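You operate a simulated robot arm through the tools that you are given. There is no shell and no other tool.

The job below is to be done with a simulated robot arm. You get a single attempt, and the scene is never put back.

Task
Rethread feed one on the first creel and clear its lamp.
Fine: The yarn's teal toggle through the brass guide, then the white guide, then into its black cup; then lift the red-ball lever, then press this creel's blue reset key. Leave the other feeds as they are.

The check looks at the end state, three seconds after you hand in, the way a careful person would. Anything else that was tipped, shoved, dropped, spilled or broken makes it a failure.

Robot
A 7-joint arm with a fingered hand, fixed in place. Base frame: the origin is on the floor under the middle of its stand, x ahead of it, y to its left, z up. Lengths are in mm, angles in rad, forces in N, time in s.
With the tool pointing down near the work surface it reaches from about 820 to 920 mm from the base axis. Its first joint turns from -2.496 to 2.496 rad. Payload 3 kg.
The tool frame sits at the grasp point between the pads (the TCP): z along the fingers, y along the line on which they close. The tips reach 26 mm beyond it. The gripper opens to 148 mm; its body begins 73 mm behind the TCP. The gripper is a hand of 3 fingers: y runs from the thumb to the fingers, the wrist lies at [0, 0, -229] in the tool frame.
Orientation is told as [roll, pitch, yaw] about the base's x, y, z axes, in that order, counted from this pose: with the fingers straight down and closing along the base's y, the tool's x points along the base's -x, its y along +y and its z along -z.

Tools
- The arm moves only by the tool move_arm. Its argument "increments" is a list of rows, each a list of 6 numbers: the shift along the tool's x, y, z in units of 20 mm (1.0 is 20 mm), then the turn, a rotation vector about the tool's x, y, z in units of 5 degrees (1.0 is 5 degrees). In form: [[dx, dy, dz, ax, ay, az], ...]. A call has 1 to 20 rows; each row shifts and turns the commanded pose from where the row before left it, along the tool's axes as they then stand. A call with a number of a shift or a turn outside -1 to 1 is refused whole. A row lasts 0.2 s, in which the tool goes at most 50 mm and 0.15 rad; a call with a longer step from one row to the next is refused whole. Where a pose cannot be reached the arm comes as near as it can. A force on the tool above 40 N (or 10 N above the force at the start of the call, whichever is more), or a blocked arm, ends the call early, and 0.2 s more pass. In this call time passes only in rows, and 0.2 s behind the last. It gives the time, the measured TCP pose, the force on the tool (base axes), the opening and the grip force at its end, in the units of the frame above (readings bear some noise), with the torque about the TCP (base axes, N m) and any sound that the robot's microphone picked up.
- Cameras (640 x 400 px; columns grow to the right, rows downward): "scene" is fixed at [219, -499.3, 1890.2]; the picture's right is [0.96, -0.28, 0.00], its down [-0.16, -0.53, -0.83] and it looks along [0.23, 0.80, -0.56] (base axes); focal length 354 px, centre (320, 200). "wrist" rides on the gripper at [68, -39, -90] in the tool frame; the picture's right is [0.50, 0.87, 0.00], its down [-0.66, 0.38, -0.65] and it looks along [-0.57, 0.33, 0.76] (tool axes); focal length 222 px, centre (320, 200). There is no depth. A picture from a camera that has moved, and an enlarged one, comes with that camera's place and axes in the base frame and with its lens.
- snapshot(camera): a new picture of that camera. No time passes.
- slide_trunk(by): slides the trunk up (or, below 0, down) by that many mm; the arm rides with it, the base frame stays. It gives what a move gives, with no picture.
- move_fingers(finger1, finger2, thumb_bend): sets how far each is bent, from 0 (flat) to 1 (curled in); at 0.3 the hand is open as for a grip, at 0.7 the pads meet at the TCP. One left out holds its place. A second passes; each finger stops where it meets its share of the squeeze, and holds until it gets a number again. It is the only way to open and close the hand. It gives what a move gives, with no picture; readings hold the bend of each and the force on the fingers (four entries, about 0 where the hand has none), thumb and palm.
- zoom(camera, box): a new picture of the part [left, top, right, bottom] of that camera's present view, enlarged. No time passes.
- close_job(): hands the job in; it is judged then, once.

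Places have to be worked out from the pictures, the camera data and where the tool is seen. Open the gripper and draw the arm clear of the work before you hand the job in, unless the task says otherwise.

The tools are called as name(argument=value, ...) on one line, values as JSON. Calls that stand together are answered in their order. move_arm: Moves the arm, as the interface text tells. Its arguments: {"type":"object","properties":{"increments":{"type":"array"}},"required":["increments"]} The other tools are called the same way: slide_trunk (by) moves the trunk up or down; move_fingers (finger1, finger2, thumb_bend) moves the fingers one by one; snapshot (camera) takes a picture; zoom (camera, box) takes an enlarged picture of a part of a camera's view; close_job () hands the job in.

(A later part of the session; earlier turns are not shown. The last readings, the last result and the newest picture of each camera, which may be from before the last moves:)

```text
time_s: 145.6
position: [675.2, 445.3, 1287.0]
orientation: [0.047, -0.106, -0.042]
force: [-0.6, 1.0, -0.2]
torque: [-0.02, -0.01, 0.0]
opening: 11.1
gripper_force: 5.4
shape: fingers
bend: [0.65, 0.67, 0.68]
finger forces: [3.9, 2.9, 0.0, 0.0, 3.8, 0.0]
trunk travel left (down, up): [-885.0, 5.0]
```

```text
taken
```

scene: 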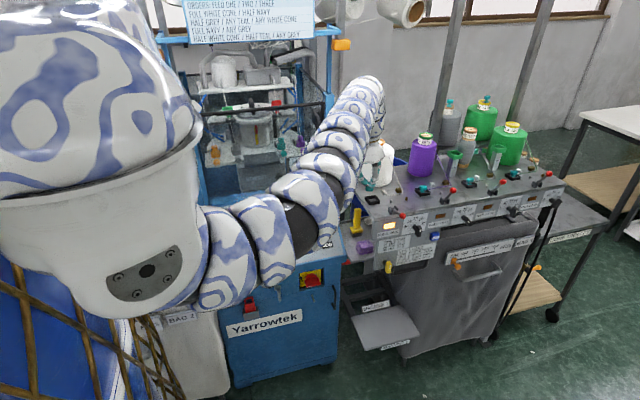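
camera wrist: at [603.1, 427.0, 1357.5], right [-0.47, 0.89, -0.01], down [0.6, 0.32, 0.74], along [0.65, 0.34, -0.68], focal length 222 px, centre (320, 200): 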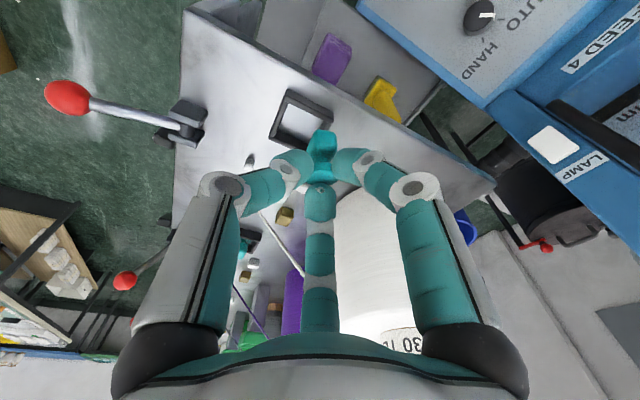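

Here the arm is better placed. I'll lean outward 20° with a slight rise, as I did earlier.

move_arm(increments=[[0, 0, -0.5, -0.437, -0.9, 0.153], [0, 0, -0.5, -0.437, -0.9, 0.153], [0, 0, 0, -0.437, -0.9, 0.153], [0, 0, 0, -0.437, -0.9, 0.153]])

snapshot(camera="scene")

```text
time_s: 146.6
position: [671.7, 443.7, 1306.1]
orientation: [0.226, -0.41, -0.143]
force: [0.7, -0.2, 0.4]
torque: [-0.03, -0.02, 0.01]
opening: 10.7
gripper_force: 5.4
shape: fingers
bend: [0.65, 0.67, 0.68]
finger forces: [3.8, 3.0, 0.1, 0.0, 3.7, 0.0]
trunk travel left (down, up): [-885.0, 5.0]
```

```text
taken
```

scene: 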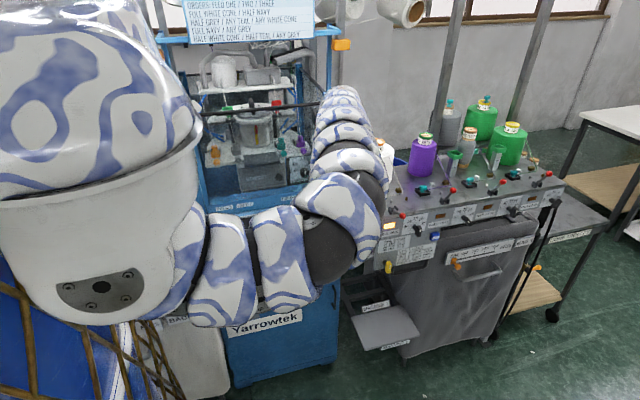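

No complaint from the arm this time. I'll continue leaning outward here toward 50° and watch for stalling.

move_arm(increments=[[0, 0, 0, -0.434, -0.9, 0.148], [0, 0, 0, -0.434, -0.9, 0.148], [0, 0, 0, -0.434, -0.9, 0.148]])

```text
time_s: 147.4
position: [692.3, 474.5, 1298.3]
orientation: [0.405, -0.624, -0.268]
force: [0.7, -0.4, -0.6]
torque: [-0.01, -0.02, 0.01]
opening: 10.6
gripper_force: 5.1
shape: fingers
bend: [0.65, 0.67, 0.68]
finger forces: [3.6, 3.1, 0.0, 0.1, 3.7, 0.0]
out of reach, approached as far as the arm can: row 1, 2, 3
trunk travel left (down, up): [-885.0, 5.0]
```

In this fold the hand can only lean at larger radius. The open strip of deck at about (800, 390), in front of the guides, is free and within that range, so I'll do the turning-over there, and re-thread the white guide afterwards if needed. I'm moving there at this height.

move_arm(increments=[[-0.79, -0.68, 0.273, 0, 0, 0], [-0.79, -0.68, 0.273, 0, 0, 0], [-0.79, -0.68, 0.273, 0, 0, 0], [-0.79, -0.68, 0.273, 0, 0, 0], [-0.79, -0.68, 0.273, 0, 0, 0], [-0.79, -0.68, 0.273, 0, 0, 0]])

snapshot(camera="scene")

snapshot(camera="wrist")

```text
time_s: 148.8
position: [792.4, 389.6, 1299.3]
orientation: [0.403, -0.621, -0.268]
force: [-0.3, 0.0, -0.4]
torque: [0.01, 0.0, -0.02]
opening: 10.4
gripper_force: 6.0
shape: fingers
bend: [0.65, 0.67, 0.68]
finger forces: [3.7, 3.1, 0.0, 0.0, 3.7, 0.0]
out of reach, approached as far as the arm can: row 1, 3
trunk travel left (down, up): [-885.0, 5.0]
```

```text
taken
```

scene: 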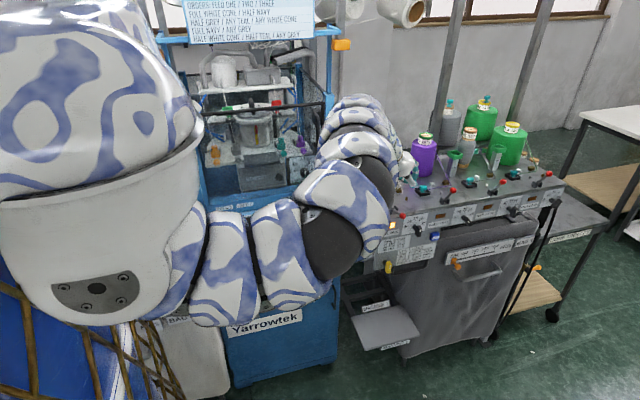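

```text
taken
camera wrist: at [683.0, 347.4, 1314.1], right [-0.37, 0.93, -0.01], down [0.12, 0.06, 0.99], along [0.92, 0.37, -0.13], focal length 222 px, centre (320, 200)
```

wrist: 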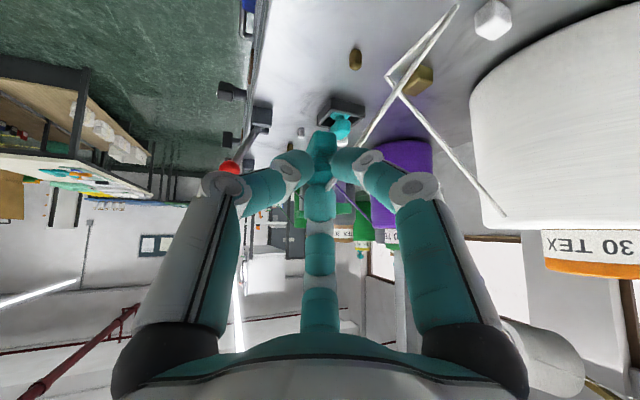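

The strand is still pinned at both guides. I'll lean further outward, 25° more, here.

move_arm(increments=[[0, 0, 0, -0.434, -0.9, 0.1], [0, 0, 0, -0.434, -0.9, 0.1], [0, 0, 0, -0.434, -0.9, 0.1], [0, 0, 0, -0.434, -0.9, 0.1], [0, 0, 0, -0.434, -0.9, 0.1]])

snapshot(camera="wrist")

zoom(camera="scene", box=[360, 140, 460, 223])

```text
time_s: 150.0
position: [804.8, 405.8, 1290.7]
orientation: [0.861, -0.917, -0.64]
force: [0.5, 0.0, -0.2]
torque: [0.02, 0.05, 0.03]
opening: 10.0
gripper_force: 4.7
shape: fingers
bend: [0.66, 0.67, 0.68]
finger forces: [3.5, 3.1, 0.0, 0.1, 3.8, 0.0]
out of reach, approached as far as the arm can: row 1, 2, 3
trunk travel left (down, up): [-885.0, 5.0]
```

```text
taken
camera wrist: at [697.4, 368.7, 1254.4], right [-0.32, 0.95, 0.0], down [-0.28, -0.1, 0.95], along [0.9, 0.31, 0.3], focal length 222 px, centre (320, 200)
```

wrist: 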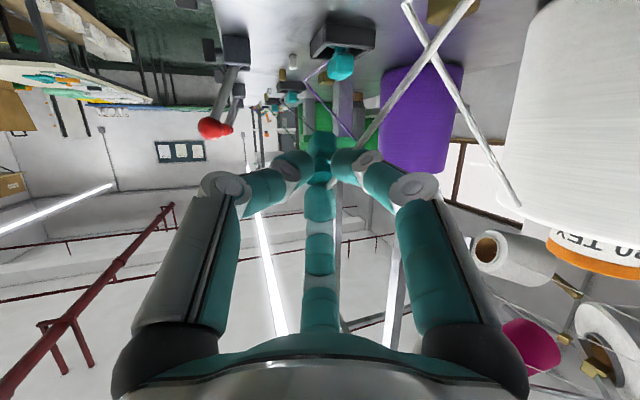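

```text
4.82 times, centred on (410, 182) of scene
camera zoom: at [219.0, -499.3, 1890.2], right [0.96, -0.28, 0.0], down [-0.16, -0.53, -0.83], along [0.23, 0.8, -0.56], focal length 1707 px, centre (-114, 289)
```

zoom: 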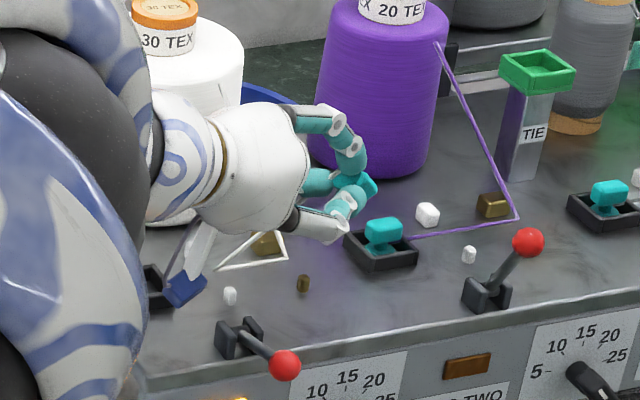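

The lean works out here, but setting down at such a steep lean would bring the palm down onto the lever. Instead I'll set the toggle down head-first with the hand upright, tip it over inward with finger 2, and later raise it at 50°. First, turn back to nearly straight down.

move_arm(increments=[[0, 0, 0, 0.43, 0.905, -0.129], [0, 0, 0, 0.43, 0.905, -0.129], [0, 0, 0, 0.43, 0.905, -0.129], [0, 0, 0, 0.43, 0.905, -0.129], [0, 0, 0, 0.43, 0.905, -0.129], [0, 0, 0, 0.43, 0.905, -0.129], [0, 0, 0, 0.43, 0.905, -0.129], [0, 0, 0, 0.43, 0.905, -0.129], [0, 0, 0, 0.43, 0.905, -0.129], [0, 0, 0, 0.43, 0.905, -0.129], [0, 0, 0, 0.43, 0.905, -0.129], [0, 0, 0, 0.43, 0.905, -0.129]])

zoom(camera="scene", box=[360, 140, 460, 223])

snapshot(camera="wrist")

```text
time_s: 152.6
position: [755.6, 397.5, 1287.5]
orientation: [0.047, -0.099, -0.043]
force: [0.2, -0.3, 0.0]
torque: [0.06, 0.03, 0.03]
opening: 0.0
gripper_force: 0.0
shape: fingers
bend: [0.69, 0.69, 0.7]
finger forces: [0.0, 0.0, 0.0, 0.0, 0.0, 0.0]
out of reach, approached as far as the arm can: row 11, 12
trunk travel left (down, up): [-885.0, 5.0]
```

```text
4.82 times, centred on (410, 182) of scene
camera zoom: at [219.0, -499.3, 1890.2], right [0.96, -0.28, 0.0], down [-0.16, -0.53, -0.83], along [0.23, 0.8, -0.56], focal length 1707 px, centre (-114, 289)
```

zoom: 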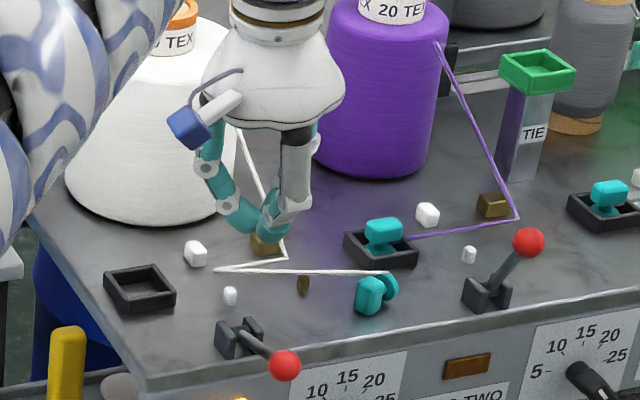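

```text
taken
camera wrist: at [677.8, 357.7, 1368.7], right [-0.47, 0.89, -0.01], down [0.6, 0.32, 0.73], along [0.65, 0.34, -0.68], focal length 222 px, centre (320, 200)
```

wrist: 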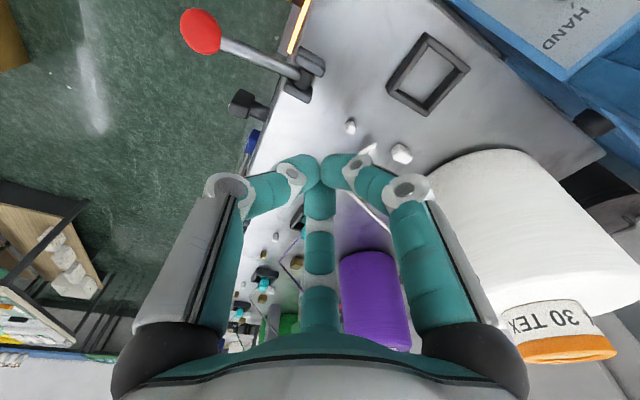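

The toggle slipped out during that long turn: it now lies on its side on the open deck near (855, 400), in front of feed two's cup. The strand is still pinned at both guides. I'll check that nothing else was touched and see exactly how it lies.

zoom(camera="scene", box=[425, 190, 455, 212])

zoom(camera="scene", box=[400, 160, 480, 220])

zoom(camera="wrist", box=[200, 100, 420, 340])

```text
16.00 times, centred on (440, 201) of scene
camera zoom: at [219.0, -499.3, 1890.2], right [0.96, -0.28, 0.0], down [-0.16, -0.53, -0.83], along [0.23, 0.8, -0.56], focal length 5666 px, centre (-1600, 184)
```

zoom: 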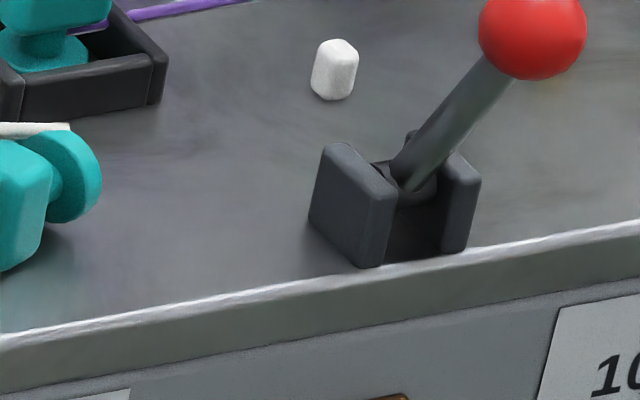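

```text
6.67 times, centred on (440, 190) of scene
camera zoom: at [219.0, -499.3, 1890.2], right [0.96, -0.28, 0.0], down [-0.16, -0.53, -0.83], along [0.23, 0.8, -0.56], focal length 2361 px, centre (-480, 267)
```

zoom: 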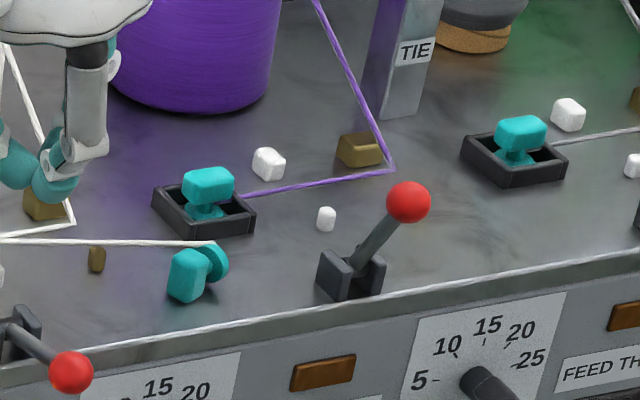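

```text
1.67 times, centred on (310, 220) of wrist
camera zoom: at [677.8, 357.7, 1368.7], right [-0.47, 0.89, -0.01], down [0.6, 0.32, 0.73], along [0.65, 0.34, -0.68], focal length 370 px, centre (337, 167)
```

zoom: 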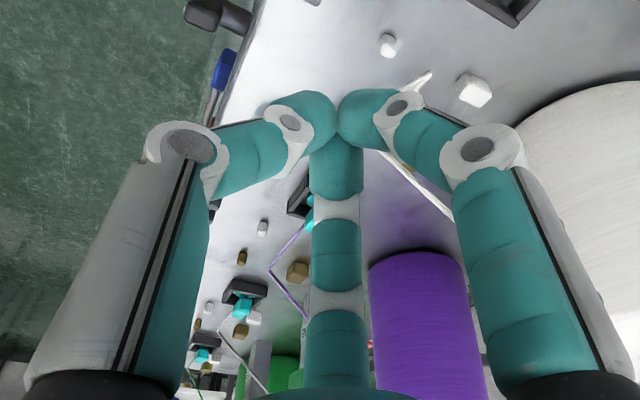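

Feed two and everything else are untouched. The toggle lies on the narrow side of its head with the head facing the robot: head centre at about (847, 392, 1194), foot at (868, 399). If I grip the head at a 45° lean and then roll the hand 180° about its own axis, the toggle comes out exactly upright. I'll first get to that lean in free air nearby and test how far the hand can roll.

move_arm(increments=[[-0.35, 0, -0.2, -0.42, -0.86, 0.13], [-0.35, 0, -0.2, -0.42, -0.86, 0.13], [-0.35, -0.1, 0, -0.42, -0.86, 0.13], [-0.35, -0.1, 0, -0.42, -0.86, 0.13], [-0.3, -0.1, 0.2, -0.42, -0.86, 0.13], [-0.3, -0.1, 0.2, -0.42, -0.86, 0.13], [-0.2, -0.1, 0.3, -0.42, -0.86, 0.13], [-0.2, -0.1, 0.3, -0.42, -0.86, 0.13]])

snapshot(camera="wrist")

zoom(camera="scene", box=[360, 140, 480, 223])

```text
time_s: 154.4
position: [806.4, 387.3, 1292.8]
orientation: [0.448, -0.663, -0.292]
force: [0.9, 0.3, 0.6]
torque: [0.03, -0.01, -0.01]
opening: 0.1
gripper_force: 0.1
shape: fingers
bend: [0.69, 0.69, 0.7]
finger forces: [0.0, 0.1, 0.0, 0.0, 0.1, 0.1]
trunk travel left (down, up): [-885.0, 5.0]
```

```text
taken
camera wrist: at [697.0, 342.5, 1302.1], right [-0.37, 0.93, -0.01], down [0.07, 0.04, 1.0], along [0.93, 0.37, -0.08], focal length 222 px, centre (320, 200)
```

wrist: 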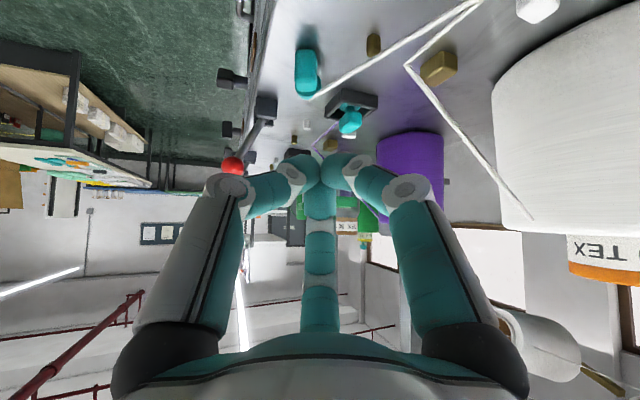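

```text
4.82 times, centred on (420, 182) of scene
camera zoom: at [219.0, -499.3, 1890.2], right [0.96, -0.28, 0.0], down [-0.16, -0.53, -0.83], along [0.23, 0.8, -0.56], focal length 1707 px, centre (-162, 289)
```

zoom: 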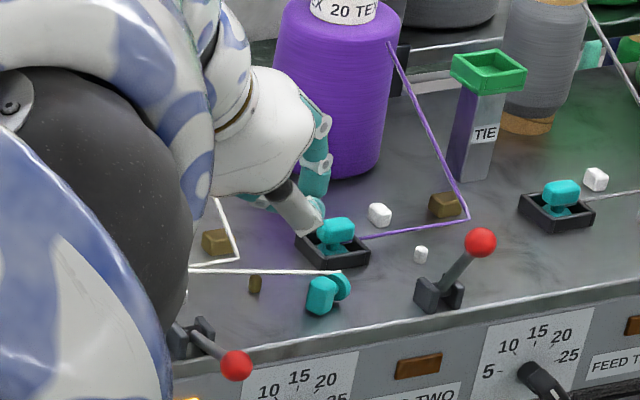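

At a 45° lean the pose is comfortable and the toggle is in view. Now I'll test the roll in free air: +90° first.

move_arm(increments=[[0, 0, 0, 0, 0, 1], [0, 0, 0, 0, 0, 1], [0, 0, 0, 0, 0, 1], [0, 0, 0, 0, 0, 1], [0, 0, 0, 0, 0, 1], [0, 0, 0, 0, 0, 1], [0, 0, 0, 0, 0, 1], [0, 0, 0, 0, 0, 1], [0, 0, 0, 0, 0, 1], [0, 0, 0, 0, 0, 1], [0, 0, 0, 0, 0, 1], [0, 0, 0, 0, 0, 1], [0, 0, 0, 0, 0, 1], [0, 0, 0, 0, 0, 1], [0, 0, 0, 0, 0, 1], [0, 0, 0, 0, 0, 1], [0, 0, 0, 0, 0, 1], [0, 0, 0, 0, 0, 1]])

```text
time_s: 158.2
position: [806.8, 385.9, 1293.4]
orientation: [0.714, 0.349, -1.576]
force: [0.4, -0.3, 0.6]
torque: [0.02, 0.0, 0.0]
opening: 0.4
gripper_force: 0.1
shape: fingers
bend: [0.69, 0.69, 0.7]
finger forces: [0.1, 0.0, 0.0, 0.1, 0.1, 0.0]
trunk travel left (down, up): [-885.0, 5.0]
```

+90° went through without trouble. I'll continue to 180°.

move_arm(increments=[[0, 0, 0, 0, 0, 1], [0, 0, 0, 0, 0, 1], [0, 0, 0, 0, 0, 1], [0, 0, 0, 0, 0, 1], [0, 0, 0, 0, 0, 1], [0, 0, 0, 0, 0, 1], [0, 0, 0, 0, 0, 1], [0, 0, 0, 0, 0, 1], [0, 0, 0, 0, 0, 1], [0, 0, 0, 0, 0, 1], [0, 0, 0, 0, 0, 1], [0, 0, 0, 0, 0, 1], [0, 0, 0, 0, 0, 1], [0, 0, 0, 0, 0, 1], [0, 0, 0, 0, 0, 1], [0, 0, 0, 0, 0, 1], [0, 0, 0, 0, 0, 1], [0, 0, 0, 0, 0, 1]])

snapshot(camera="wrist")

snapshot(camera="scene")

```text
time_s: 162.2
position: [849.7, 370.9, 1330.0]
orientation: [-0.457, 0.715, 2.841]
force: [0.7, 0.1, -0.8]
torque: [-0.01, 0.0, -0.02]
opening: 0.1
gripper_force: 0.0
shape: fingers
bend: [0.7, 0.69, 0.7]
finger forces: [0.0, 0.0, 0.0, 0.0, 0.0, 0.0]
out of reach, approached as far as the arm can: row 16, 17
trunk travel left (down, up): [-885.0, 5.0]
stopped in row 18: the arm was blocked; the commanded pose is now the measured one
```

```text
taken
camera wrist: at [835.8, 370.0, 1448.4], right [0.37, -0.93, 0.04], down [-0.92, -0.37, -0.11], along [0.12, 0.01, -0.99], focal length 222 px, centre (320, 200)
```

wrist: 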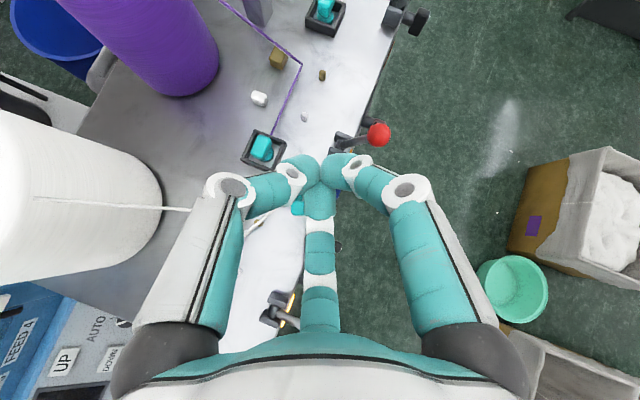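

```text
taken
```

scene: 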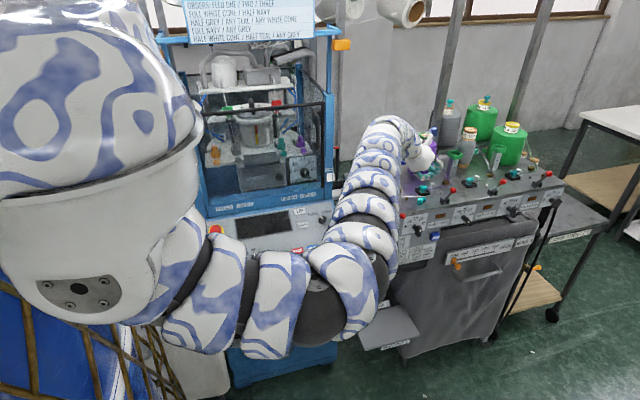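

The roll reaches about 165° before a limit. So if I grip with the hand rolled about −20°, a 180° roll will end at +160°, which is reachable. I'll roll back now.

move_arm(increments=[[0, 0, 0, 0, 0, -1], [0, 0, 0, 0, 0, -1], [0, 0, 0, 0, 0, -1], [0, 0, 0, 0, 0, -1], [0, 0, 0, 0, 0, -1], [0, 0, 0, 0, 0, -1], [0, 0, 0, 0, 0, -1], [0, 0, 0, 0, 0, -1], [0, 0, 0, 0, 0, -1], [0, 0, 0, 0, 0, -1], [0, 0, 0, 0, 0, -1], [0, 0, 0, 0, 0, -1], [0, 0, 0, 0, 0, -1], [0, 0, 0, 0, 0, -1], [0, 0, 0, 0, 0, -1], [0, 0, 0, 0, 0, -1], [0, 0, 0, 0, 0, -1], [0, 0, 0, 0, 0, -1]])

move_arm(increments=[[0, 0, 0, 0, 0, -1], [0, 0, 0, 0, 0, -1], [0, 0, 0, 0, 0, -1], [0, 0, 0, 0, 0, -1], [0, 0, 0, 0, 0, -1], [0, 0, 0, 0, 0, -1], [0, 0, 0, 0, 0, -1], [0, 0, 0, 0, 0, -1], [0, 0, 0, 0, 0, -1], [0, 0, 0, 0, 0, -1], [0, 0, 0, 0, 0, -1], [0, 0, 0, 0, 0, -1], [0, 0, 0, 0, 0, -1], [0, 0, 0, 0, 0, -1], [0, 0, 0, 0, 0, -1], [0, 0, 0, 0, 0, -1], [0, 0, 0, 0, 0, -1], [0, 0, 0, 0, 0, -1]])

snapshot(camera="wrist")

zoom(camera="scene", box=[360, 140, 480, 223])

```text
time_s: 166.0
position: [848.5, 369.8, 1329.1]
orientation: [0.766, 0.338, -1.559]
force: [-0.7, -0.3, 0.2]
torque: [-0.02, -0.02, 0.0]
opening: 0.0
gripper_force: 0.1
shape: fingers
bend: [0.7, 0.69, 0.7]
finger forces: [0.0, 0.0, 0.0, 0.1, 0.0, 0.0]
trunk travel left (down, up): [-885.0, 5.0]
```

```text
time_s: 169.8
position: [848.2, 369.8, 1330.7]
orientation: [0.456, -0.711, -0.295]
force: [-0.7, -0.4, -0.2]
torque: [-0.04, -0.01, 0.01]
opening: 0.2
gripper_force: 0.1
shape: fingers
bend: [0.7, 0.69, 0.7]
finger forces: [0.0, 0.0, 0.0, 0.1, 0.0, 0.0]
trunk travel left (down, up): [-885.0, 5.0]
```

```text
taken
camera wrist: at [737.8, 325.7, 1333.5], right [-0.37, 0.93, -0.04], down [0.02, 0.05, 1.0], along [0.93, 0.37, -0.04], focal length 222 px, centre (320, 200)
```

wrist: 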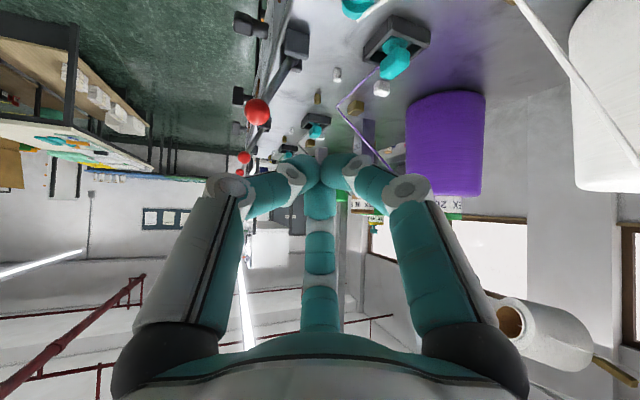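

```text
4.82 times, centred on (420, 182) of scene
camera zoom: at [219.0, -499.3, 1890.2], right [0.96, -0.28, 0.0], down [-0.16, -0.53, -0.83], along [0.23, 0.8, -0.56], focal length 1707 px, centre (-162, 289)
```

zoom: 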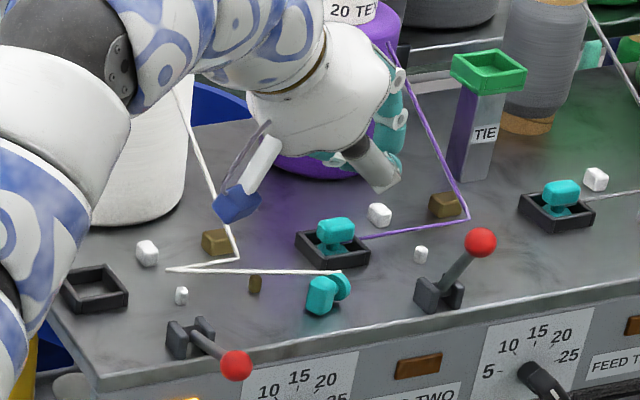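

Back at the standard roll, and this spot rolled freely. I'll set the fingers narrow, 22 mm between thumb and finger 1 with finger 2 raised, and come over the lying toggle's head.

move_fingers(finger1=0.615, finger2=0.5, thumb_bend=0.625)

move_arm(increments=[[0.726, -0.076, 0.4725, 0, 0, 0], [0.726, -0.076, 0.4725, 0, 0, 0], [0.726, -0.076, 0.4725, 0, 0, 0], [0.726, -0.076, 0.4725, 0, 0, 0]])

zoom(camera="wrist", box=[220, 0, 420, 180])

zoom(camera="scene", box=[400, 160, 460, 213])

```text
time_s: 170.8
position: [848.6, 369.4, 1329.6]
orientation: [0.456, -0.712, -0.298]
force: [-0.5, 0.7, -0.3]
torque: [0.04, 0.01, 0.03]
opening: 24.4
gripper_force: 0.0
shape: fingers
bend: [0.61, 0.5, 0.62]
finger forces: [0.0, 0.0, 0.0, 0.1, 0.1, 0.1]
trunk travel left (down, up): [-885.0, 5.0]
```

```text
time_s: 171.8
position: [834.3, 386.7, 1262.3]
orientation: [0.456, -0.714, -0.301]
force: [0.0, 0.6, 0.3]
torque: [-0.01, 0.05, -0.02]
opening: 24.4
gripper_force: 0.1
shape: fingers
bend: [0.61, 0.5, 0.62]
finger forces: [0.1, 0.0, 0.0, 0.0, 0.1, 0.1]
trunk travel left (down, up): [-885.0, 5.0]
```

```text
2.22 times, centred on (320, 90) of wrist
camera zoom: at [723.4, 342.4, 1267.4], right [-0.37, 0.93, -0.04], down [0.02, 0.05, 1.0], along [0.93, 0.37, -0.04], focal length 494 px, centre (320, 444)
```

zoom: 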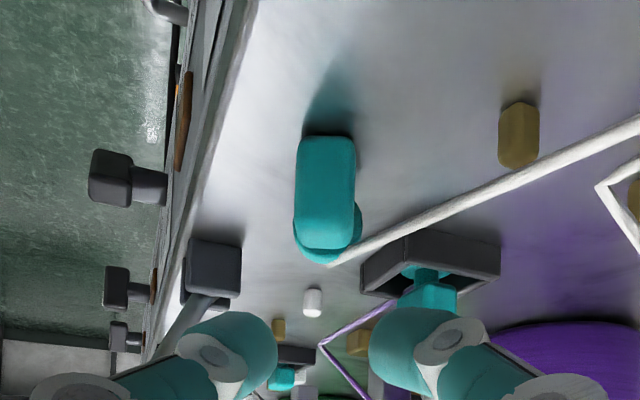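

```text
7.55 times, centred on (430, 186) of scene
camera zoom: at [219.0, -499.3, 1890.2], right [0.96, -0.28, 0.0], down [-0.16, -0.53, -0.83], along [0.23, 0.8, -0.56], focal length 2673 px, centre (-510, 302)
```

zoom: 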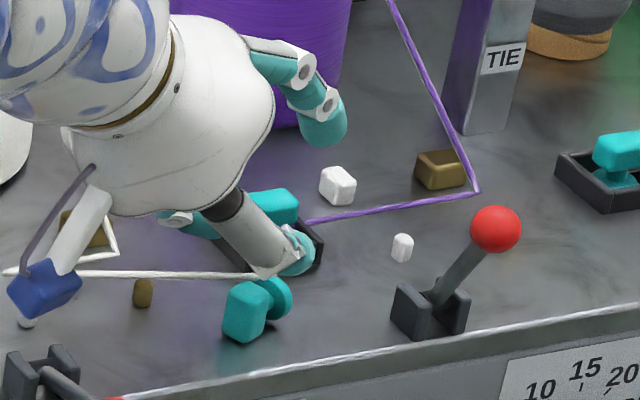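

The head is centred between thumb and finger 1. I'll descend 47 mm vertically around it.

move_arm(increments=[[0.384, -0.196, 0.4, 0, 0, 0], [0.384, -0.196, 0.4, 0, 0, 0], [0.384, -0.196, 0.4, 0, 0, 0], [0.36, -0.185, 0.375, 0, 0, 0]])

zoom(camera="wrist", box=[220, 40, 420, 220])

zoom(camera="scene", box=[400, 160, 460, 213])

```text
time_s: 172.8
position: [833.8, 387.1, 1216.4]
orientation: [0.458, -0.711, -0.299]
force: [-0.1, 0.5, 0.6]
torque: [0.0, 0.01, 0.0]
opening: 24.3
gripper_force: 0.0
shape: fingers
bend: [0.61, 0.5, 0.62]
finger forces: [0.0, 0.0, 0.1, 0.0, 0.1, 0.1]
trunk travel left (down, up): [-885.0, 5.0]
```

```text
2.22 times, centred on (320, 130) of wrist
camera zoom: at [722.0, 342.7, 1221.3], right [-0.37, 0.93, -0.04], down [0.02, 0.05, 1.0], along [0.93, 0.37, -0.04], focal length 494 px, centre (320, 356)
```

zoom: 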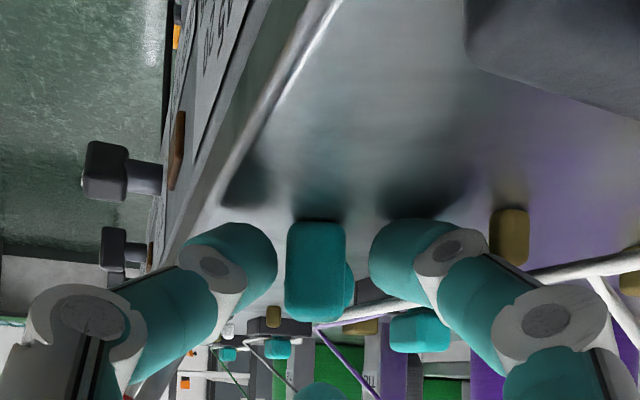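

```text
7.55 times, centred on (430, 186) of scene
camera zoom: at [219.0, -499.3, 1890.2], right [0.96, -0.28, 0.0], down [-0.16, -0.53, -0.83], along [0.23, 0.8, -0.56], focal length 2673 px, centre (-510, 302)
```

zoom: 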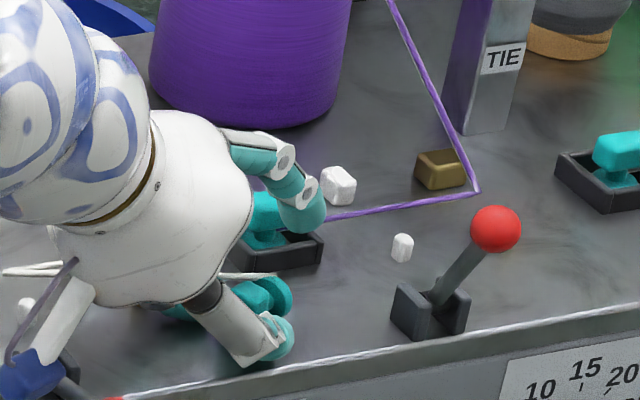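

The head is between the two fingertips, which are just above the deck. I'll raise 2 mm, bring finger 2 down near the head's top, then close all three together.

move_arm(increments=[[-0.065, 0.033, -0.068, 0, 0, 0]])

move_fingers(finger2=0.58)

move_fingers(finger1=0.72, finger2=0.7, thumb_bend=0.72)

zoom(camera="wrist", box=[220, 40, 420, 220])

zoom(camera="scene", box=[400, 160, 460, 213])

```text
time_s: 173.2
position: [833.1, 387.1, 1219.4]
orientation: [0.456, -0.714, -0.3]
force: [-0.7, -0.4, -0.7]
torque: [0.02, -0.01, 0.0]
opening: 24.2
gripper_force: 0.1
shape: fingers
bend: [0.61, 0.5, 0.62]
finger forces: [0.1, 0.0, 0.1, 0.1, 0.1, 0.1]
trunk travel left (down, up): [-885.0, 5.0]
```

```text
time_s: 174.2
position: [832.9, 387.2, 1219.3]
orientation: [0.454, -0.712, -0.297]
force: [0.2, -0.2, 0.1]
torque: [0.0, -0.02, -0.03]
opening: 24.7
gripper_force: 0.1
shape: fingers
bend: [0.61, 0.57, 0.62]
finger forces: [0.0, 0.0, 0.0, 0.0, 0.0, 0.0]
trunk travel left (down, up): [-885.0, 5.0]
```

```text
time_s: 175.2
position: [833.0, 386.4, 1219.9]
orientation: [0.455, -0.713, -0.298]
force: [-0.3, -1.2, 0.3]
torque: [-0.01, -0.04, 0.0]
opening: 12.2
gripper_force: 8.6
shape: fingers
bend: [0.65, 0.66, 0.68]
finger forces: [7.0, 2.3, 0.1, 0.1, 7.2, 0.0]
trunk travel left (down, up): [-885.0, 5.0]
```

```text
2.22 times, centred on (320, 130) of wrist
camera zoom: at [722.5, 342.7, 1223.5], right [-0.37, 0.93, -0.04], down [0.02, 0.05, 1.0], along [0.93, 0.37, -0.04], focal length 494 px, centre (320, 356)
```

zoom: 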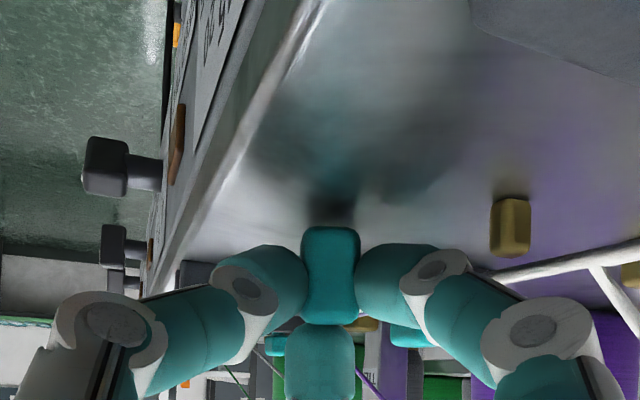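

```text
7.55 times, centred on (430, 186) of scene
camera zoom: at [219.0, -499.3, 1890.2], right [0.96, -0.28, 0.0], down [-0.16, -0.53, -0.83], along [0.23, 0.8, -0.56], focal length 2673 px, centre (-510, 302)
```

zoom: 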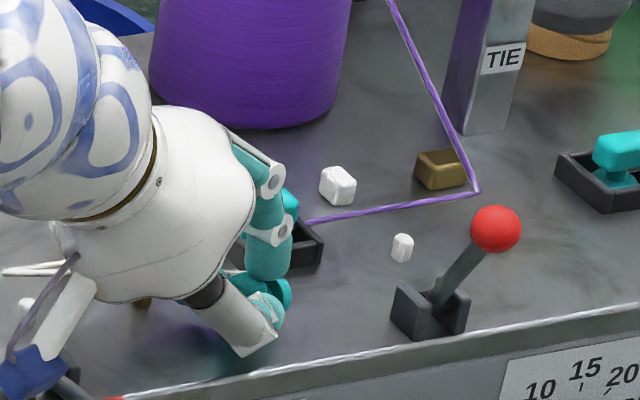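

A firm grip on the head: 7.0, 2.3 and 7.2 N. I'll lift it straight up to about z=1330, where the roll is free.

move_arm(increments=[[-0.2, 0.1, -0.21, 0, 0, 0], [-0.5, 0.255, -0.52, 0, 0, 0], [-0.598, 0.306, -0.623, 0, 0, 0], [-0.598, 0.306, -0.623, 0, 0, 0], [-0.598, 0.306, -0.623, 0, 0, 0], [-0.598, 0.306, -0.623, 0, 0, 0], [-0.72, -0.77, 0.31, 0, 0, 0]])

zoom(camera="wrist", box=[220, 40, 420, 220])

zoom(camera="scene", box=[380, 120, 480, 213])

```text
time_s: 176.8
position: [848.0, 369.7, 1316.3]
orientation: [0.457, -0.709, -0.3]
force: [0.0, 0.9, 0.3]
torque: [0.02, 0.02, -0.02]
opening: 11.7
gripper_force: 8.4
shape: fingers
bend: [0.65, 0.67, 0.68]
finger forces: [7.2, 2.1, 0.1, 0.0, 7.3, 0.1]
trunk travel left (down, up): [-885.0, 5.0]
```

```text
2.22 times, centred on (320, 130) of wrist
camera zoom: at [736.8, 325.8, 1320.0], right [-0.37, 0.93, -0.04], down [0.02, 0.05, 1.0], along [0.93, 0.37, -0.04], focal length 494 px, centre (320, 356)
```

zoom: 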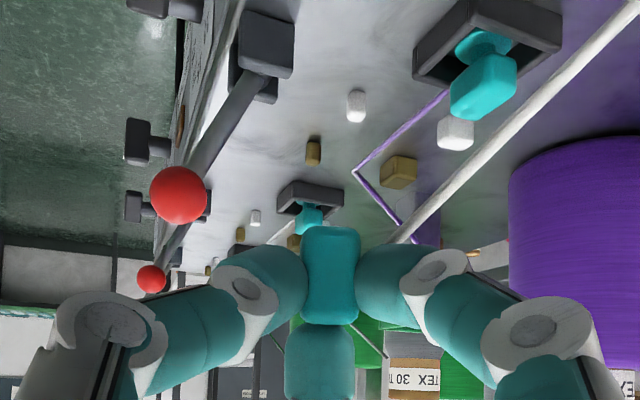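

```text
4.30 times, centred on (430, 166) of scene
camera zoom: at [219.0, -499.3, 1890.2], right [0.96, -0.28, 0.0], down [-0.16, -0.53, -0.83], along [0.23, 0.8, -0.56], focal length 1523 px, centre (-153, 344)
```

zoom: 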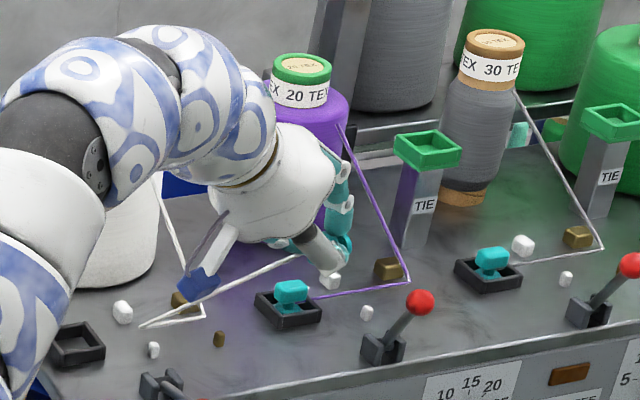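

The toggle is held firmly and clear of everything. Now I'll roll the hand: first 90°.

move_arm(increments=[[-0.45, 0.23, -0.47, 0, 0, 0], [0, 0, 0, 0, 0, 1], [0, 0, 0, 0, 0, 1], [0, 0, 0, 0, 0, 1], [0, 0, 0, 0, 0, 1], [0, 0, 0, 0, 0, 1], [0, 0, 0, 0, 0, 1], [0, 0, 0, 0, 0, 1], [0, 0, 0, 0, 0, 1], [0, 0, 0, 0, 0, 1], [0, 0, 0, 0, 0, 1], [0, 0, 0, 0, 0, 1], [0, 0, 0, 0, 0, 1], [0, 0, 0, 0, 0, 1], [0, 0, 0, 0, 0, 1], [0, 0, 0, 0, 0, 1], [0, 0, 0, 0, 0, 1], [0, 0, 0, 0, 0, 1], [0, 0, 0, 0, 0, 1]])

zoom(camera="scene", box=[380, 120, 480, 213])

```text
time_s: 180.8
position: [847.1, 370.6, 1328.2]
orientation: [0.764, 0.34, -1.56]
force: [-0.5, 0.5, 0.5]
torque: [-0.01, -0.02, -0.01]
opening: 12.2
gripper_force: 8.2
shape: fingers
bend: [0.65, 0.67, 0.68]
finger forces: [7.2, 2.2, 0.0, 0.0, 7.4, 0.1]
trunk travel left (down, up): [-885.0, 5.0]
```

```text
4.30 times, centred on (430, 166) of scene
camera zoom: at [219.0, -499.3, 1890.2], right [0.96, -0.28, 0.0], down [-0.16, -0.53, -0.83], along [0.23, 0.8, -0.56], focal length 1523 px, centre (-153, 344)
```

zoom: 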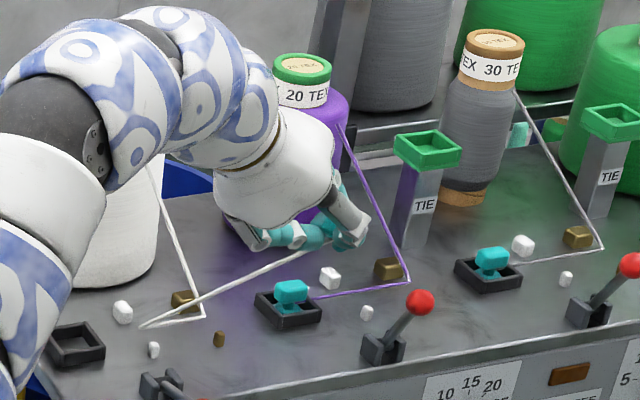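

Halfway, with the grip steady. I'll continue the roll another 75°, to about 165°.

move_arm(increments=[[0, 0, 0, 0, 0, 1], [0, 0, 0, 0, 0, 1], [0, 0, 0, 0, 0, 1], [0, 0, 0, 0, 0, 1], [0, 0, 0, 0, 0, 1], [0, 0, 0, 0, 0, 1], [0, 0, 0, 0, 0, 1], [0, 0, 0, 0, 0, 1], [0, 0, 0, 0, 0, 1], [0, 0, 0, 0, 0, 1], [0, 0, 0, 0, 0, 1], [0, 0, 0, 0, 0, 1], [0, 0, 0, 0, 0, 1], [0, 0, 0, 0, 0, 1], [0, 0, 0, 0, 0, 1]])

zoom(camera="scene", box=[400, 130, 470, 193])

snapshot(camera="wrist")

```text
time_s: 184.0
position: [846.9, 370.8, 1328.2]
orientation: [-0.225, 0.8, -3.104]
force: [-0.4, -0.1, 0.5]
torque: [0.03, -0.01, -0.01]
opening: 12.2
gripper_force: 8.3
shape: fingers
bend: [0.65, 0.67, 0.68]
finger forces: [7.2, 2.1, 0.0, 0.0, 7.3, 0.0]
trunk travel left (down, up): [-885.0, 5.0]
```

```text
6.35 times, centred on (435, 162) of scene
camera zoom: at [219.0, -499.3, 1890.2], right [0.96, -0.28, 0.0], down [-0.16, -0.53, -0.83], along [0.23, 0.8, -0.56], focal length 2248 px, centre (-410, 444)
```

zoom: 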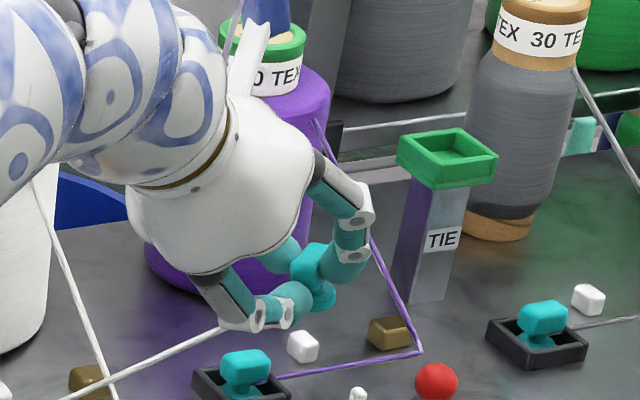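

```text
taken
camera wrist: at [824.7, 387.5, 1444.1], right [0.52, -0.83, 0.23], down [-0.83, -0.55, -0.08], along [0.19, -0.14, -0.97], focal length 222 px, centre (320, 200)
```

wrist: 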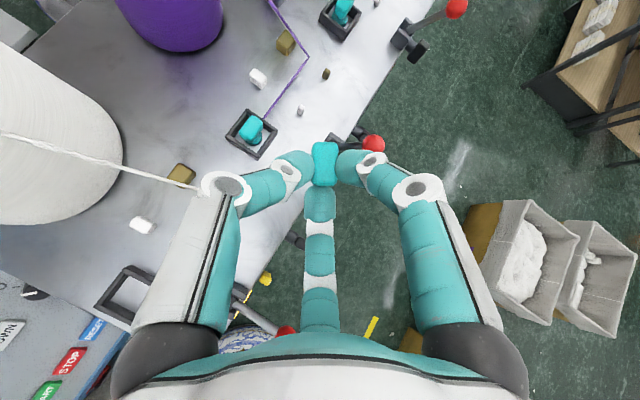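

The roll worked: the toggle is now foot-down in the hand, leaning only about 14°. I'll trim the hand's attitude slightly to bring it closer to upright.

move_arm(increments=[[0, 0, 0, 0.5, -0.5, 0.5], [0, 0, 0, 0.5, -0.5, 0.5], [0, 0, 0, 0.4, -0.4, 0.4]])

zoom(camera="scene", box=[400, 130, 470, 193])

snapshot(camera="wrist")

zoom(camera="scene", box=[350, 130, 470, 223])

```text
time_s: 184.8
position: [848.2, 369.3, 1328.4]
orientation: [-0.411, 0.644, 3.079]
force: [-1.0, 0.1, -0.2]
torque: [0.0, 0.0, 0.03]
opening: 12.0
gripper_force: 8.2
shape: fingers
bend: [0.65, 0.67, 0.68]
finger forces: [7.3, 2.0, 0.0, 0.0, 7.3, 0.0]
trunk travel left (down, up): [-885.0, 5.0]
```

```text
6.35 times, centred on (435, 162) of scene
camera zoom: at [219.0, -499.3, 1890.2], right [0.96, -0.28, 0.0], down [-0.16, -0.53, -0.83], along [0.23, 0.8, -0.56], focal length 2248 px, centre (-410, 444)
```

zoom: 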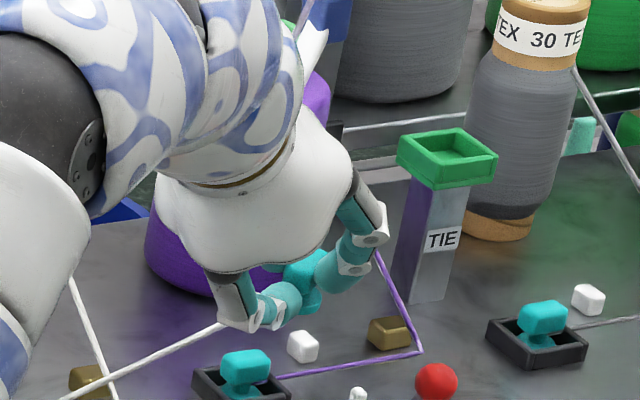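

```text
taken
camera wrist: at [843.1, 370.1, 1446.3], right [0.56, -0.83, 0.02], down [-0.83, -0.56, -0.04], along [0.04, 0.0, -1.0], focal length 222 px, centre (320, 200)
```

wrist: 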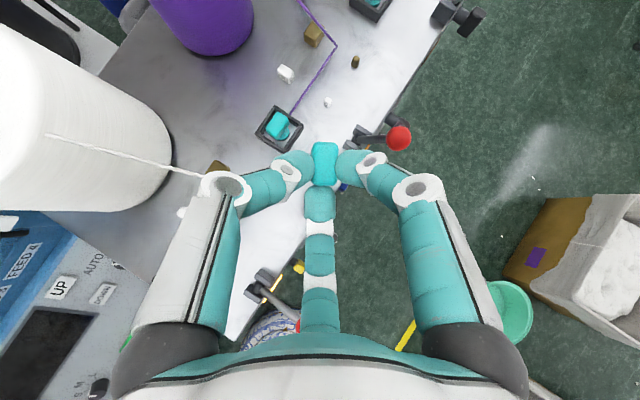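

```text
4.30 times, centred on (410, 176) of scene
camera zoom: at [219.0, -499.3, 1890.2], right [0.96, -0.28, 0.0], down [-0.16, -0.53, -0.83], along [0.23, 0.8, -0.56], focal length 1523 px, centre (-67, 301)
```

zoom: 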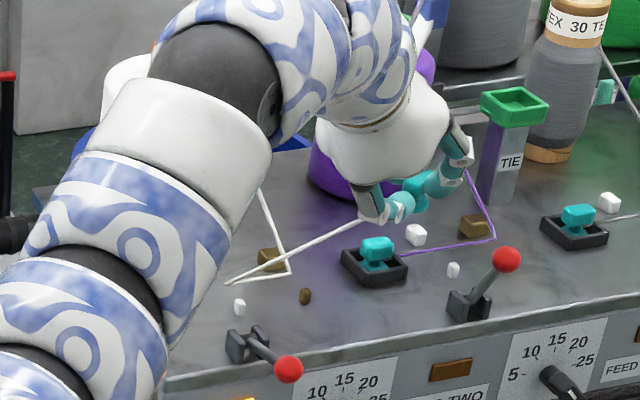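

By my reckoning the toggle is now upright within about 2°, and the strand is still pinned at both guides. I'll lower it toward the free deck at about (850, 395), stopping several millimetres above to check.

move_arm(increments=[[-0.632, 0.144, 0.557, 0, 0, 0], [-0.632, 0.144, 0.557, 0, 0, 0], [-0.632, 0.144, 0.557, 0, 0, 0], [-0.632, 0.144, 0.557, 0, 0, 0], [-0.632, 0.144, 0.557, 0, 0, 0], [-0.5, 0.11, 0.44, 0, 0, 0]])

zoom(camera="scene", box=[400, 160, 460, 213])

snapshot(camera="wrist")

```text
time_s: 186.2
position: [829.5, 383.1, 1233.3]
orientation: [-0.41, 0.645, 3.079]
force: [-0.5, 0.6, -0.3]
torque: [0.03, -0.01, 0.0]
opening: 12.2
gripper_force: 7.5
shape: fingers
bend: [0.65, 0.67, 0.68]
finger forces: [7.3, 1.9, 0.0, 0.0, 7.3, 0.0]
trunk travel left (down, up): [-885.0, 5.0]
```

```text
7.55 times, centred on (430, 186) of scene
camera zoom: at [219.0, -499.3, 1890.2], right [0.96, -0.28, 0.0], down [-0.16, -0.53, -0.83], along [0.23, 0.8, -0.56], focal length 2673 px, centre (-510, 302)
```

zoom: 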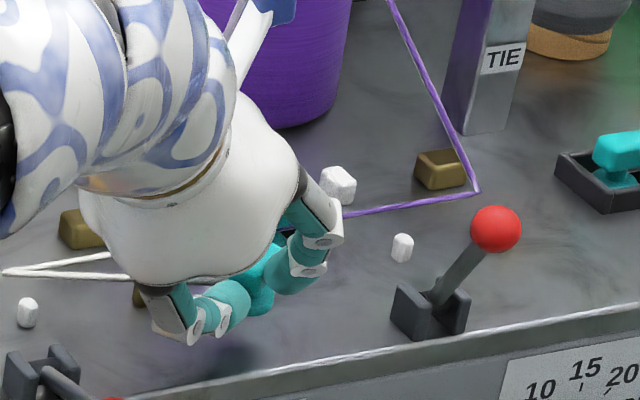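

```text
taken
camera wrist: at [824.4, 382.2, 1352.0], right [0.56, -0.83, 0.02], down [-0.83, -0.56, -0.04], along [0.04, 0.0, -1.0], focal length 222 px, centre (320, 200)
```

wrist: 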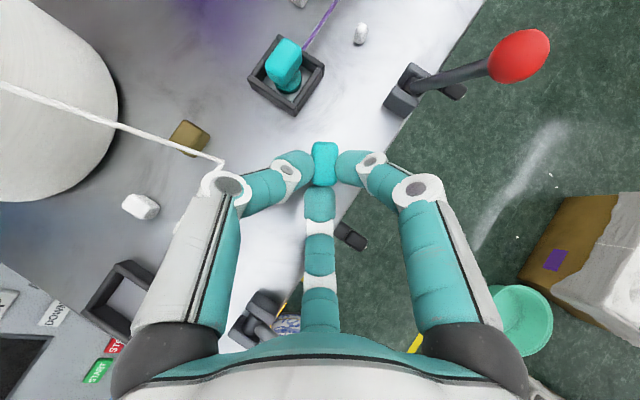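

From above, the toggle is at (851, 392), over free deck. I'll lower it gently until the foot touches.

move_arm(increments=[[-0.15, 0.08, 0.183, 0, 0, 0], [-0.15, 0.08, 0.183, 0, 0, 0]])

zoom(camera="scene", box=[415, 180, 455, 213])

```text
time_s: 186.8
position: [829.8, 382.3, 1221.0]
orientation: [-0.413, 0.647, 3.078]
force: [1.3, 0.1, -0.6]
torque: [0.0, 0.0, 0.01]
opening: 12.0
gripper_force: 7.7
shape: fingers
bend: [0.65, 0.67, 0.68]
finger forces: [7.4, 1.9, 0.1, 0.0, 7.3, 0.0]
trunk travel left (down, up): [-885.0, 5.0]
```

```text
12.12 times, centred on (435, 196) of scene
camera zoom: at [219.0, -499.3, 1890.2], right [0.96, -0.28, 0.0], down [-0.16, -0.53, -0.83], along [0.23, 0.8, -0.56], focal length 4292 px, centre (-1074, 242)
```

zoom: 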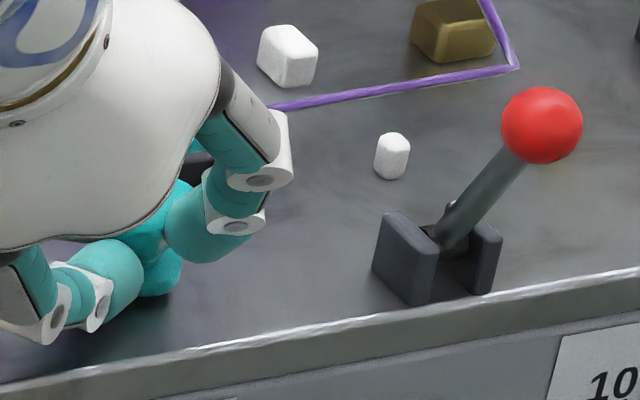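

The foot is within a few millimetres of the deck. I'll ease down in 1 mm steps to feel contact.

move_arm(increments=[[-0.03, 0.016, 0.037, 0, 0, 0], [-0.03, 0.016, 0.037, 0, 0, 0], [-0.03, 0.016, 0.037, 0, 0, 0]])

```text
time_s: 187.6
position: [828.7, 383.4, 1220.0]
orientation: [-0.411, 0.646, 3.077]
force: [0.6, -0.3, 0.5]
torque: [0.0, -0.04, 0.02]
opening: 12.4
gripper_force: 8.4
shape: fingers
bend: [0.65, 0.67, 0.68]
finger forces: [7.2, 2.0, 0.0, 0.0, 7.5, 0.0]
trunk travel left (down, up): [-885.0, 5.0]
```

move_arm(increments=[[-0.03, 0.016, 0.037, 0, 0, 0], [-0.03, 0.016, 0.037, 0, 0, 0]])

zoom(camera="scene", box=[415, 180, 455, 213])

```text
time_s: 188.2
position: [828.7, 382.9, 1218.5]
orientation: [-0.413, 0.645, 3.078]
force: [0.5, 0.8, 5.1]
torque: [0.05, -0.05, -0.03]
opening: 12.0
gripper_force: 8.6
shape: fingers
bend: [0.65, 0.67, 0.68]
finger forces: [7.3, 1.8, 0.0, 0.0, 8.0, 0.1]
trunk travel left (down, up): [-885.0, 5.0]
```

```text
12.12 times, centred on (435, 196) of scene
camera zoom: at [219.0, -499.3, 1890.2], right [0.96, -0.28, 0.0], down [-0.16, -0.53, -0.83], along [0.23, 0.8, -0.56], focal length 4292 px, centre (-1074, 242)
```

zoom: 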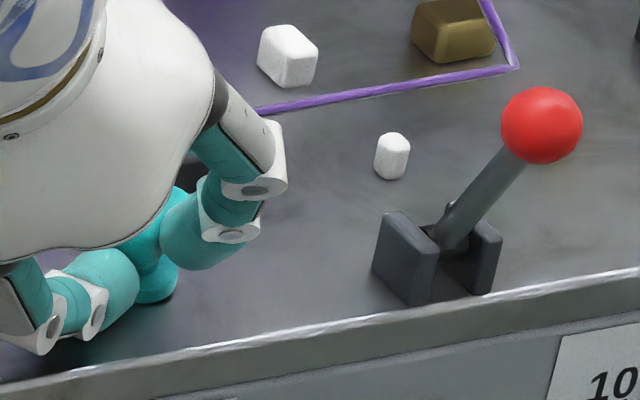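

Contact at 5 N: the foot is on the deck. I'll release by opening the thumb and finger 1 a little, easing finger 2 off just slightly so it neither pushes the toggle nor touches the deck.

move_fingers(finger1=0.62, finger2=0.65, thumb_bend=0.635)

zoom(camera="scene", box=[415, 180, 455, 213])

zoom(camera="wrist", box=[260, 110, 390, 230])

```text
time_s: 189.2
position: [829.2, 381.5, 1217.1]
orientation: [-0.414, 0.647, 3.078]
force: [0.4, 0.4, -0.3]
torque: [0.01, -0.02, 0.01]
opening: 21.0
gripper_force: 0.1
shape: fingers
bend: [0.62, 0.65, 0.63]
finger forces: [0.0, 0.1, 0.0, 0.0, 0.1, 0.0]
trunk travel left (down, up): [-885.0, 5.0]
```

```text
12.12 times, centred on (435, 196) of scene
camera zoom: at [219.0, -499.3, 1890.2], right [0.96, -0.28, 0.0], down [-0.16, -0.53, -0.83], along [0.23, 0.8, -0.56], focal length 4292 px, centre (-1074, 242)
```

zoom: 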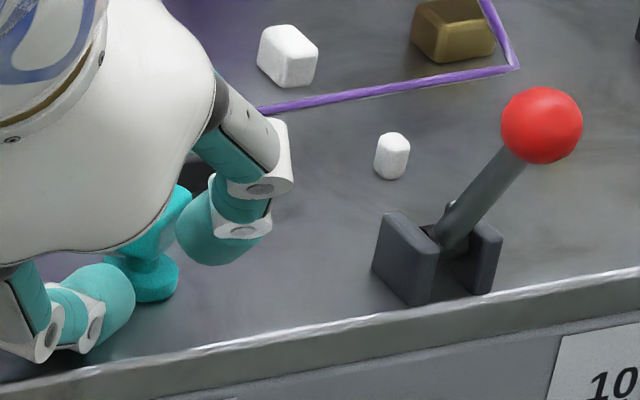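

```text
3.33 times, centred on (325, 170) of wrist
camera zoom: at [824.3, 382.1, 1336.3], right [0.56, -0.83, 0.02], down [-0.83, -0.56, -0.04], along [0.04, 0.0, -1.0], focal length 740 px, centre (303, 300)
```

zoom: 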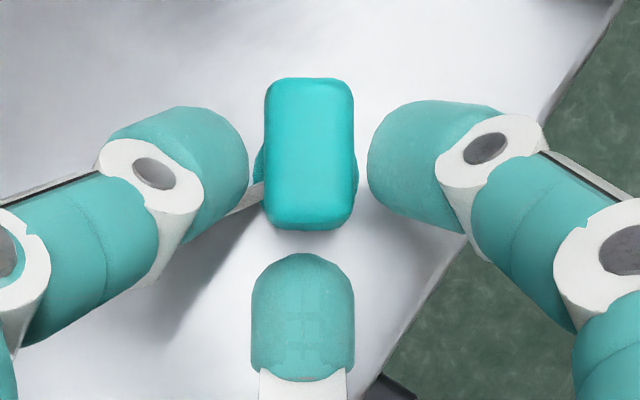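

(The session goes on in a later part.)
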